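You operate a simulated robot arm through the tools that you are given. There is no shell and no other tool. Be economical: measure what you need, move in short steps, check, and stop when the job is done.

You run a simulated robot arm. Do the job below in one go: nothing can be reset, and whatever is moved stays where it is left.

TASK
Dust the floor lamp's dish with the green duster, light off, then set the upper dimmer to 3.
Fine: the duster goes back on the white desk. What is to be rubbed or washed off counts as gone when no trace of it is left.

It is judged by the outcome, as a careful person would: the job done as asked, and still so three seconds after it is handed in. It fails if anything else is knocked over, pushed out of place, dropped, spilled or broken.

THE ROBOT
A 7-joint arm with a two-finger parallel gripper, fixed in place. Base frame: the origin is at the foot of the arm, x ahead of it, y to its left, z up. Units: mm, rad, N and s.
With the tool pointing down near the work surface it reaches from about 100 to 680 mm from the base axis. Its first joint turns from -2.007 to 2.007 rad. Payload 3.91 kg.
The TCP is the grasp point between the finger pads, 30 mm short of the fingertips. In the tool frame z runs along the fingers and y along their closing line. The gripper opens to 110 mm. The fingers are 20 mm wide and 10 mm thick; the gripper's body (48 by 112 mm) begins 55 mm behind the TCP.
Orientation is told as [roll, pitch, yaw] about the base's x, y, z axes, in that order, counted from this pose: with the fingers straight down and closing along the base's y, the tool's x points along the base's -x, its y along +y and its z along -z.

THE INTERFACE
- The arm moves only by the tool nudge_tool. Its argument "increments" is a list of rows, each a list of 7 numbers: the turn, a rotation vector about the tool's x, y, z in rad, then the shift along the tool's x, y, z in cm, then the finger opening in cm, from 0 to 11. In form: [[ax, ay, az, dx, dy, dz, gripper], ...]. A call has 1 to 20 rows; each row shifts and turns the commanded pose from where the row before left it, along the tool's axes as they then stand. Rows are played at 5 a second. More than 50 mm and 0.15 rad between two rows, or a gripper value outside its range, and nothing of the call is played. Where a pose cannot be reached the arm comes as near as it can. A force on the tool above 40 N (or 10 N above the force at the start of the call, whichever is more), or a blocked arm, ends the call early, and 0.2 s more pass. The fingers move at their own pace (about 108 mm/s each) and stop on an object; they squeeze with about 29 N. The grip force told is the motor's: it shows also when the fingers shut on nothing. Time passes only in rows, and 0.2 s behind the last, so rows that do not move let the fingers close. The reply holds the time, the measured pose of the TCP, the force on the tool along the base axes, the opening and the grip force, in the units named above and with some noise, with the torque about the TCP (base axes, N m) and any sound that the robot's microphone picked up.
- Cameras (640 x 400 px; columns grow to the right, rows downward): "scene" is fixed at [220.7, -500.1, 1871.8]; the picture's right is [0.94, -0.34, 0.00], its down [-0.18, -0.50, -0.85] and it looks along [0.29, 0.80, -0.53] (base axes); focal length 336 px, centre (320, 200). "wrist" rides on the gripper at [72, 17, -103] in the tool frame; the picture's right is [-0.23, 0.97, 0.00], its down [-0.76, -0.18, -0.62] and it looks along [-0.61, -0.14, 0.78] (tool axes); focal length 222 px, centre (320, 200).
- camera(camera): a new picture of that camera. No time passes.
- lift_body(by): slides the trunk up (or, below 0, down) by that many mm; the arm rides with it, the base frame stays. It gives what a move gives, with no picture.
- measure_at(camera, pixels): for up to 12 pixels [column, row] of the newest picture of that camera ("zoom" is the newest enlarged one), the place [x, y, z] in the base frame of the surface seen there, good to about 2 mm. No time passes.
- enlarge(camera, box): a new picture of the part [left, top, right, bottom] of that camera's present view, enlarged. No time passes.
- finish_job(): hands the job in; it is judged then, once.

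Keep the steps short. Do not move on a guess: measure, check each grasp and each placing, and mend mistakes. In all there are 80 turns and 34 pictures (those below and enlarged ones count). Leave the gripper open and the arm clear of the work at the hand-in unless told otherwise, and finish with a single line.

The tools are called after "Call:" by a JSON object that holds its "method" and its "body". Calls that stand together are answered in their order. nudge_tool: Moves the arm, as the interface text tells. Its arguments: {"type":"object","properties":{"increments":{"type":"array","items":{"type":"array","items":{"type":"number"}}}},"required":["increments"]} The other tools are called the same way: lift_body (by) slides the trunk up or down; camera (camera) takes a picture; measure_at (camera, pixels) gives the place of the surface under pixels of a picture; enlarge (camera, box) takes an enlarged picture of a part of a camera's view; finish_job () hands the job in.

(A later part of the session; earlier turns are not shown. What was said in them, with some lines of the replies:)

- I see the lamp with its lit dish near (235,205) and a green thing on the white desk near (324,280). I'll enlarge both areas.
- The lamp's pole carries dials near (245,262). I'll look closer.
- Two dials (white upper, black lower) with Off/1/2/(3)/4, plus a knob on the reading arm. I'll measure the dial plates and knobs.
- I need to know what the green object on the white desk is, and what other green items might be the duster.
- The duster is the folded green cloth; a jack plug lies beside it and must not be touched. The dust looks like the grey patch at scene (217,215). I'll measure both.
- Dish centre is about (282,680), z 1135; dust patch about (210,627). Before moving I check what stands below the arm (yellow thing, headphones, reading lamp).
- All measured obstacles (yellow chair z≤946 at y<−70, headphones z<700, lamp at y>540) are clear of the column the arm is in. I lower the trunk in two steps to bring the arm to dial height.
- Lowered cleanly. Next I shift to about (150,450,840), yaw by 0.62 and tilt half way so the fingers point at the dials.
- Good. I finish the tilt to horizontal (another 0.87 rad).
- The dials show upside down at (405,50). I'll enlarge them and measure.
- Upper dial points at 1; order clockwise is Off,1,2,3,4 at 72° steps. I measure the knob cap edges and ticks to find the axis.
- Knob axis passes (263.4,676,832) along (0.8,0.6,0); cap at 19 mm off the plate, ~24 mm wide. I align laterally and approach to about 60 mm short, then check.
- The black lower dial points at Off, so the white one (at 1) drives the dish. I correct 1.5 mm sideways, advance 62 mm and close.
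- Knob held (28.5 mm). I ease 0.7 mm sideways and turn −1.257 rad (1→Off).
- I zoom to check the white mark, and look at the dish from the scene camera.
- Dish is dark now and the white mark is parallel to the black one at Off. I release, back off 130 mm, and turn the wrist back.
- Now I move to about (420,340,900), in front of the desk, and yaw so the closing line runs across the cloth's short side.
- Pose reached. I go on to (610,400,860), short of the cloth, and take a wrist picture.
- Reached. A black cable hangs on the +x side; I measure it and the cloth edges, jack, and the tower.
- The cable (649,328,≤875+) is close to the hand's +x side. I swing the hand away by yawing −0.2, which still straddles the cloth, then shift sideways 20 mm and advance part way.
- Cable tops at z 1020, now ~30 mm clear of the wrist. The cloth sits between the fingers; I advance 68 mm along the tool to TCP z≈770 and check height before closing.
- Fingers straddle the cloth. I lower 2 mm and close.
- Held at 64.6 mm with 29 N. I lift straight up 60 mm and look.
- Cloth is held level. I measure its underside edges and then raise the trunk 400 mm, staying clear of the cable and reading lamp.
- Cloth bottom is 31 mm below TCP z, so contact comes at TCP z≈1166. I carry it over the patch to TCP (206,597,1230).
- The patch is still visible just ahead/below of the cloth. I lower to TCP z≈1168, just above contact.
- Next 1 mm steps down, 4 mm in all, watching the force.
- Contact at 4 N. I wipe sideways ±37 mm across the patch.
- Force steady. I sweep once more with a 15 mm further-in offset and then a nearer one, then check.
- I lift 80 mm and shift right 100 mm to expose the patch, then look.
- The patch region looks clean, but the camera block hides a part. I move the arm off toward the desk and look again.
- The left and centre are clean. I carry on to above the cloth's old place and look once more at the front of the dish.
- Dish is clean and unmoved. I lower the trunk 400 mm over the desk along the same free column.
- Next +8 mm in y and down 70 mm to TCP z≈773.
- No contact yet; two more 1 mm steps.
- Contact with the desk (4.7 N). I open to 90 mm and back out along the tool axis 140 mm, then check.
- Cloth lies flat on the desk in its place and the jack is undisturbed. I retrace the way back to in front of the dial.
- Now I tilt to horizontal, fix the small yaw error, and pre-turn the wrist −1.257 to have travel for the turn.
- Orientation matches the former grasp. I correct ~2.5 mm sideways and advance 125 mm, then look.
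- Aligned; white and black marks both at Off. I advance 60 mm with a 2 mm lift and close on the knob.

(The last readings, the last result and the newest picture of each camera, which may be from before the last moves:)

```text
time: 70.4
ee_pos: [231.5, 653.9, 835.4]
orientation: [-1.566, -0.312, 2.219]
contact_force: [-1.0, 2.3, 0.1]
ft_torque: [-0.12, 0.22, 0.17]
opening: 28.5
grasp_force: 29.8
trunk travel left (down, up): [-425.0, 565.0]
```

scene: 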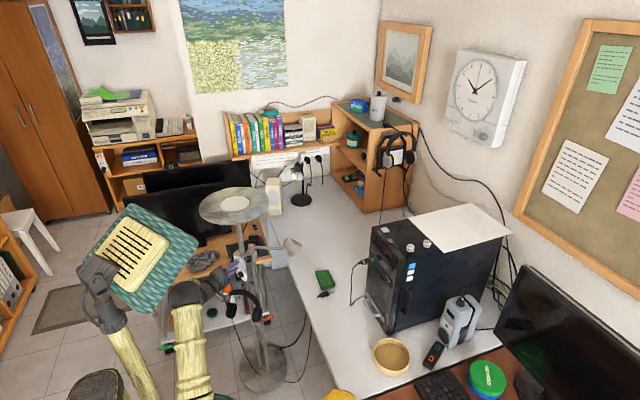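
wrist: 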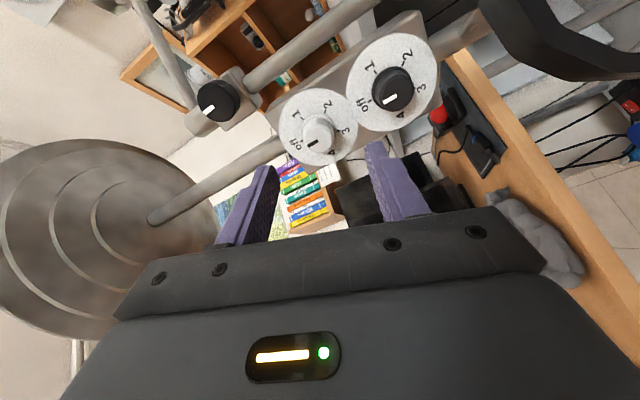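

Knob held, little side force. I turn +2.513 rad (Off→1→2).

Call:
{"method": "nudge_tool", "body": {"increments": [[0, 0, 0.1396, 0, 0, 0, 1.5], [0, 0, 0.1396, 0, 0, 0, 1.5], [0, 0, 0.1396, 0, 0, 0, 1.5], [0, 0, 0.1396, 0, 0, 0, 1.5], [0, 0, 0.1396, 0, 0, 0, 1.5], [0, 0, 0.1396, 0, 0, 0, 1.5], [0, 0, 0.1396, 0, 0, 0, 1.5], [0, 0, 0.1396, 0, 0, 0, 1.5], [0, 0, 0.1396, 0, 0, 0, 1.5], [0, 0, 0.1396, 0, 0, 0, 1.5], [0, 0, 0.1396, 0, 0, 0, 1.5], [0, 0, 0.1396, 0, 0, 0, 1.5], [0, 0, 0.1396, 0, 0, 0, 1.5], [0, 0, 0.1396, 0, 0, 0, 1.5], [0, 0, 0.1396, 0, 0, 0, 1.5], [0, 0, 0.1396, 0, 0, 0, 1.5], [0, 0, 0.1396, 0, 0, 0, 1.5], [0, 0, 0.1396, 0, 0, 0, 1.5], [0, 0, 0, 0, 0, 0, 1.5]]}}

Call:
{"method": "enlarge", "body": {"camera": "wrist", "box": [200, 20, 440, 200]}}

```text
time: 74.4
ee_pos: [233.2, 653.2, 834.4]
orientation: [1.571, -0.311, -0.924]
contact_force: [-9.4, -6.3, -0.1]
ft_torque: [-0.22, 0.27, -0.13]
opening: 28.3
grasp_force: 29.1
trunk travel left (down, up): [-425.0, 565.0]
```

```text
2.22 times, centred on (320, 110) of wrist
```

zoom: 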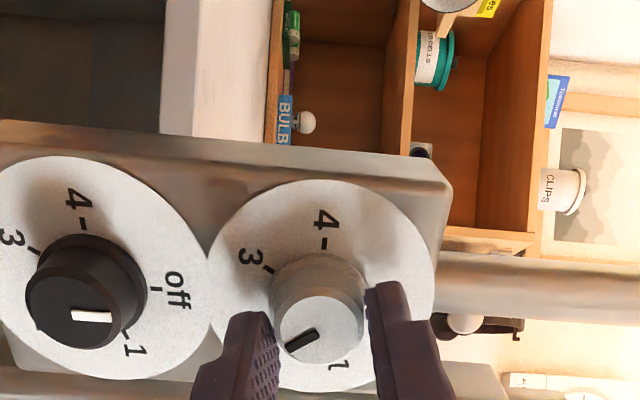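

Mark is at 2 now. I open slightly, turn the empty fingers back 1.257 around the knob, and regrip.

Call:
{"method": "nudge_tool", "body": {"increments": [[0, 0, 0, 0, 0, 0, 4.6], [0, 0, 0, 0, 0, 0, 4.6], [0, 0, -0.1396, 0, 0, 0, 4.6], [0, 0, -0.1396, 0, 0, 0, 4.6], [0, 0, -0.1396, 0, 0, 0, 4.6], [0, 0, -0.1396, 0, 0, 0, 4.6], [0, 0, -0.1396, 0, 0, 0, 4.6], [0, 0, -0.1396, 0, 0, 0, 4.6], [0, 0, -0.1396, 0, 0, 0, 4.6], [0, 0, -0.1396, 0, 0, 0, 4.6], [0, 0, -0.1396, 0, 0, 0, 4.6], [0, 0, 0, 0, 0, 0, 4.6], [0, 0, 0, 0, 0, 0, 1.5], [0, 0, 0, 0, 0, 0, 1.5], [0, 0, 0, 0, 0, 0, 1.5]]}}

```text
time: 77.6
ee_pos: [233.0, 652.2, 836.0]
orientation: [-2.305, -1.573, 2.955]
contact_force: [-1.3, 11.6, 2.4]
ft_torque: [0.02, -0.02, 0.41]
opening: 28.3
grasp_force: 28.9
trunk travel left (down, up): [-425.0, 565.0]
```

Regripped. I ease 0.7 mm sideways as before and turn +1.257 rad (2→3).

Call:
{"method": "nudge_tool", "body": {"increments": [[0, 0, 0, 0.1, 0.07, 0, 1.5], [0, 0, 0.1396, 0, 0, 0, 1.5], [0, 0, 0.1396, 0, 0, 0, 1.5], [0, 0, 0.1396, 0, 0, 0, 1.5], [0, 0, 0.1396, 0, 0, 0, 1.5], [0, 0, 0.1396, 0, 0, 0, 1.5], [0, 0, 0.1396, 0, 0, 0, 1.5], [0, 0, 0.1396, 0, 0, 0, 1.5], [0, 0, 0.1396, 0, 0, 0, 1.5], [0, 0, 0.1396, 0, 0, 0, 1.5], [0, 0, 0, 0, 0, 0, 1.5], [0, 0, 0, 0, 0, 0, 6], [0, 0, 0, 0, 0, 0, 6], [0, 0, 0, 0, 0, -4, 6], [0, 0, 0, 0, 0, -4, 6], [0, 0, 0, 0, 0, -4, 6], [0, 0, 0, 0, 0, 0, 6]]}}

Call:
{"method": "enlarge", "body": {"camera": "wrist", "box": [240, 20, 420, 160]}}

```text
time: 81.2
ee_pos: [136.6, 578.4, 831.9]
orientation: [1.571, -0.315, -0.925]
contact_force: [0.3, 0.0, 0.5]
ft_torque: [0.03, -0.03, 0.05]
opening: 60.0
grasp_force: 0.0
trunk travel left (down, up): [-425.0, 565.0]
```

```text
2.86 times, centred on (330, 90) of wrist
```

zoom: 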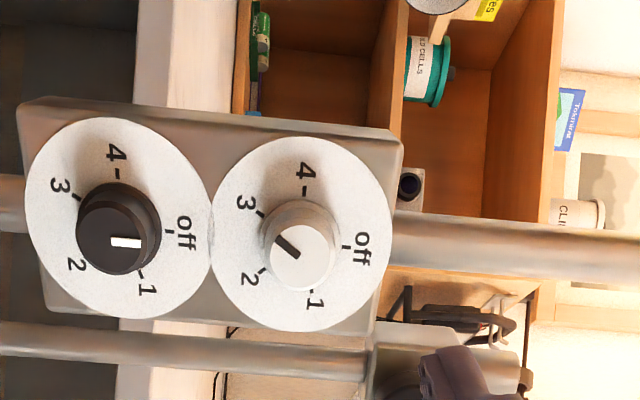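

The white upper dial points at 3; the lower stays at Off. I retreat 100 mm more, open, and check the whole scene.

Call:
{"method": "nudge_tool", "body": {"increments": [[0, 0, 0, 0, 0, -4, 11], [0, 0, 0, 0, 0, -4, 11], [0, 0, 0, 0, 0, -2, 11], [0, 0, 0, 0, 0, 0, 11]]}}

Call:
{"method": "camera", "body": {"camera": "scene"}}

Call:
{"method": "enlarge", "body": {"camera": "scene", "box": [190, 180, 350, 310]}}

```text
time: 82.2
ee_pos: [57.0, 521.3, 834.3]
orientation: [1.571, -0.314, -0.923]
contact_force: [0.1, -0.1, -0.3]
ft_torque: [0.01, 0.01, 0.02]
opening: 110.3
grasp_force: 0.1
trunk travel left (down, up): [-425.0, 565.0]
```

```text
4 pictures are left
```

scene: 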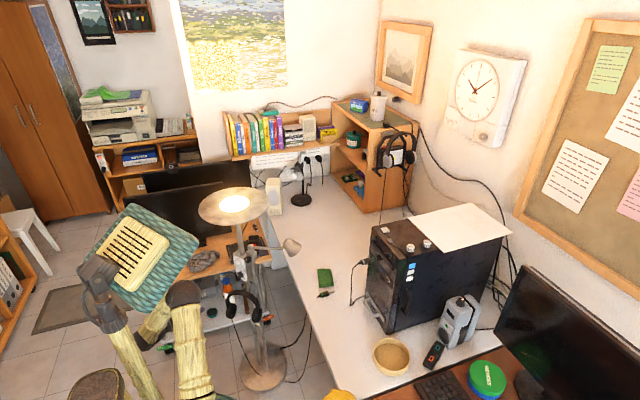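

```text
3.08 times, centred on (270, 245) of scene
```

zoom: 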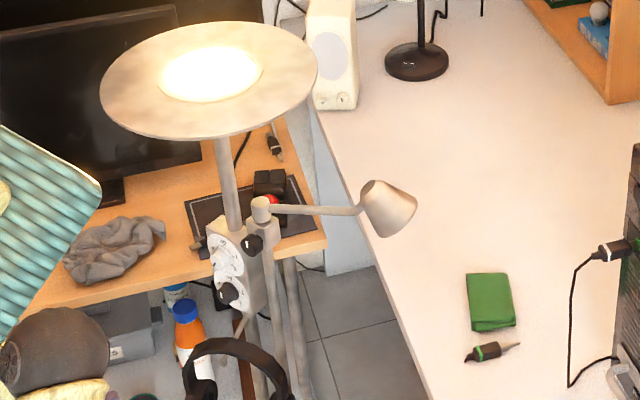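

The dish is lit again with the dimmer at 3 and no dust shows on it. The cloth is on the white desk, everything else is in place, and the arm is clear with the gripper open, so I hand in.

Call:
{"method": "finish_job", "body": {}}

```text
The job is handed in.
```

The dish was dusted clean with the light off, the green duster is back on the white desk, and the upper dimmer is set to 3.
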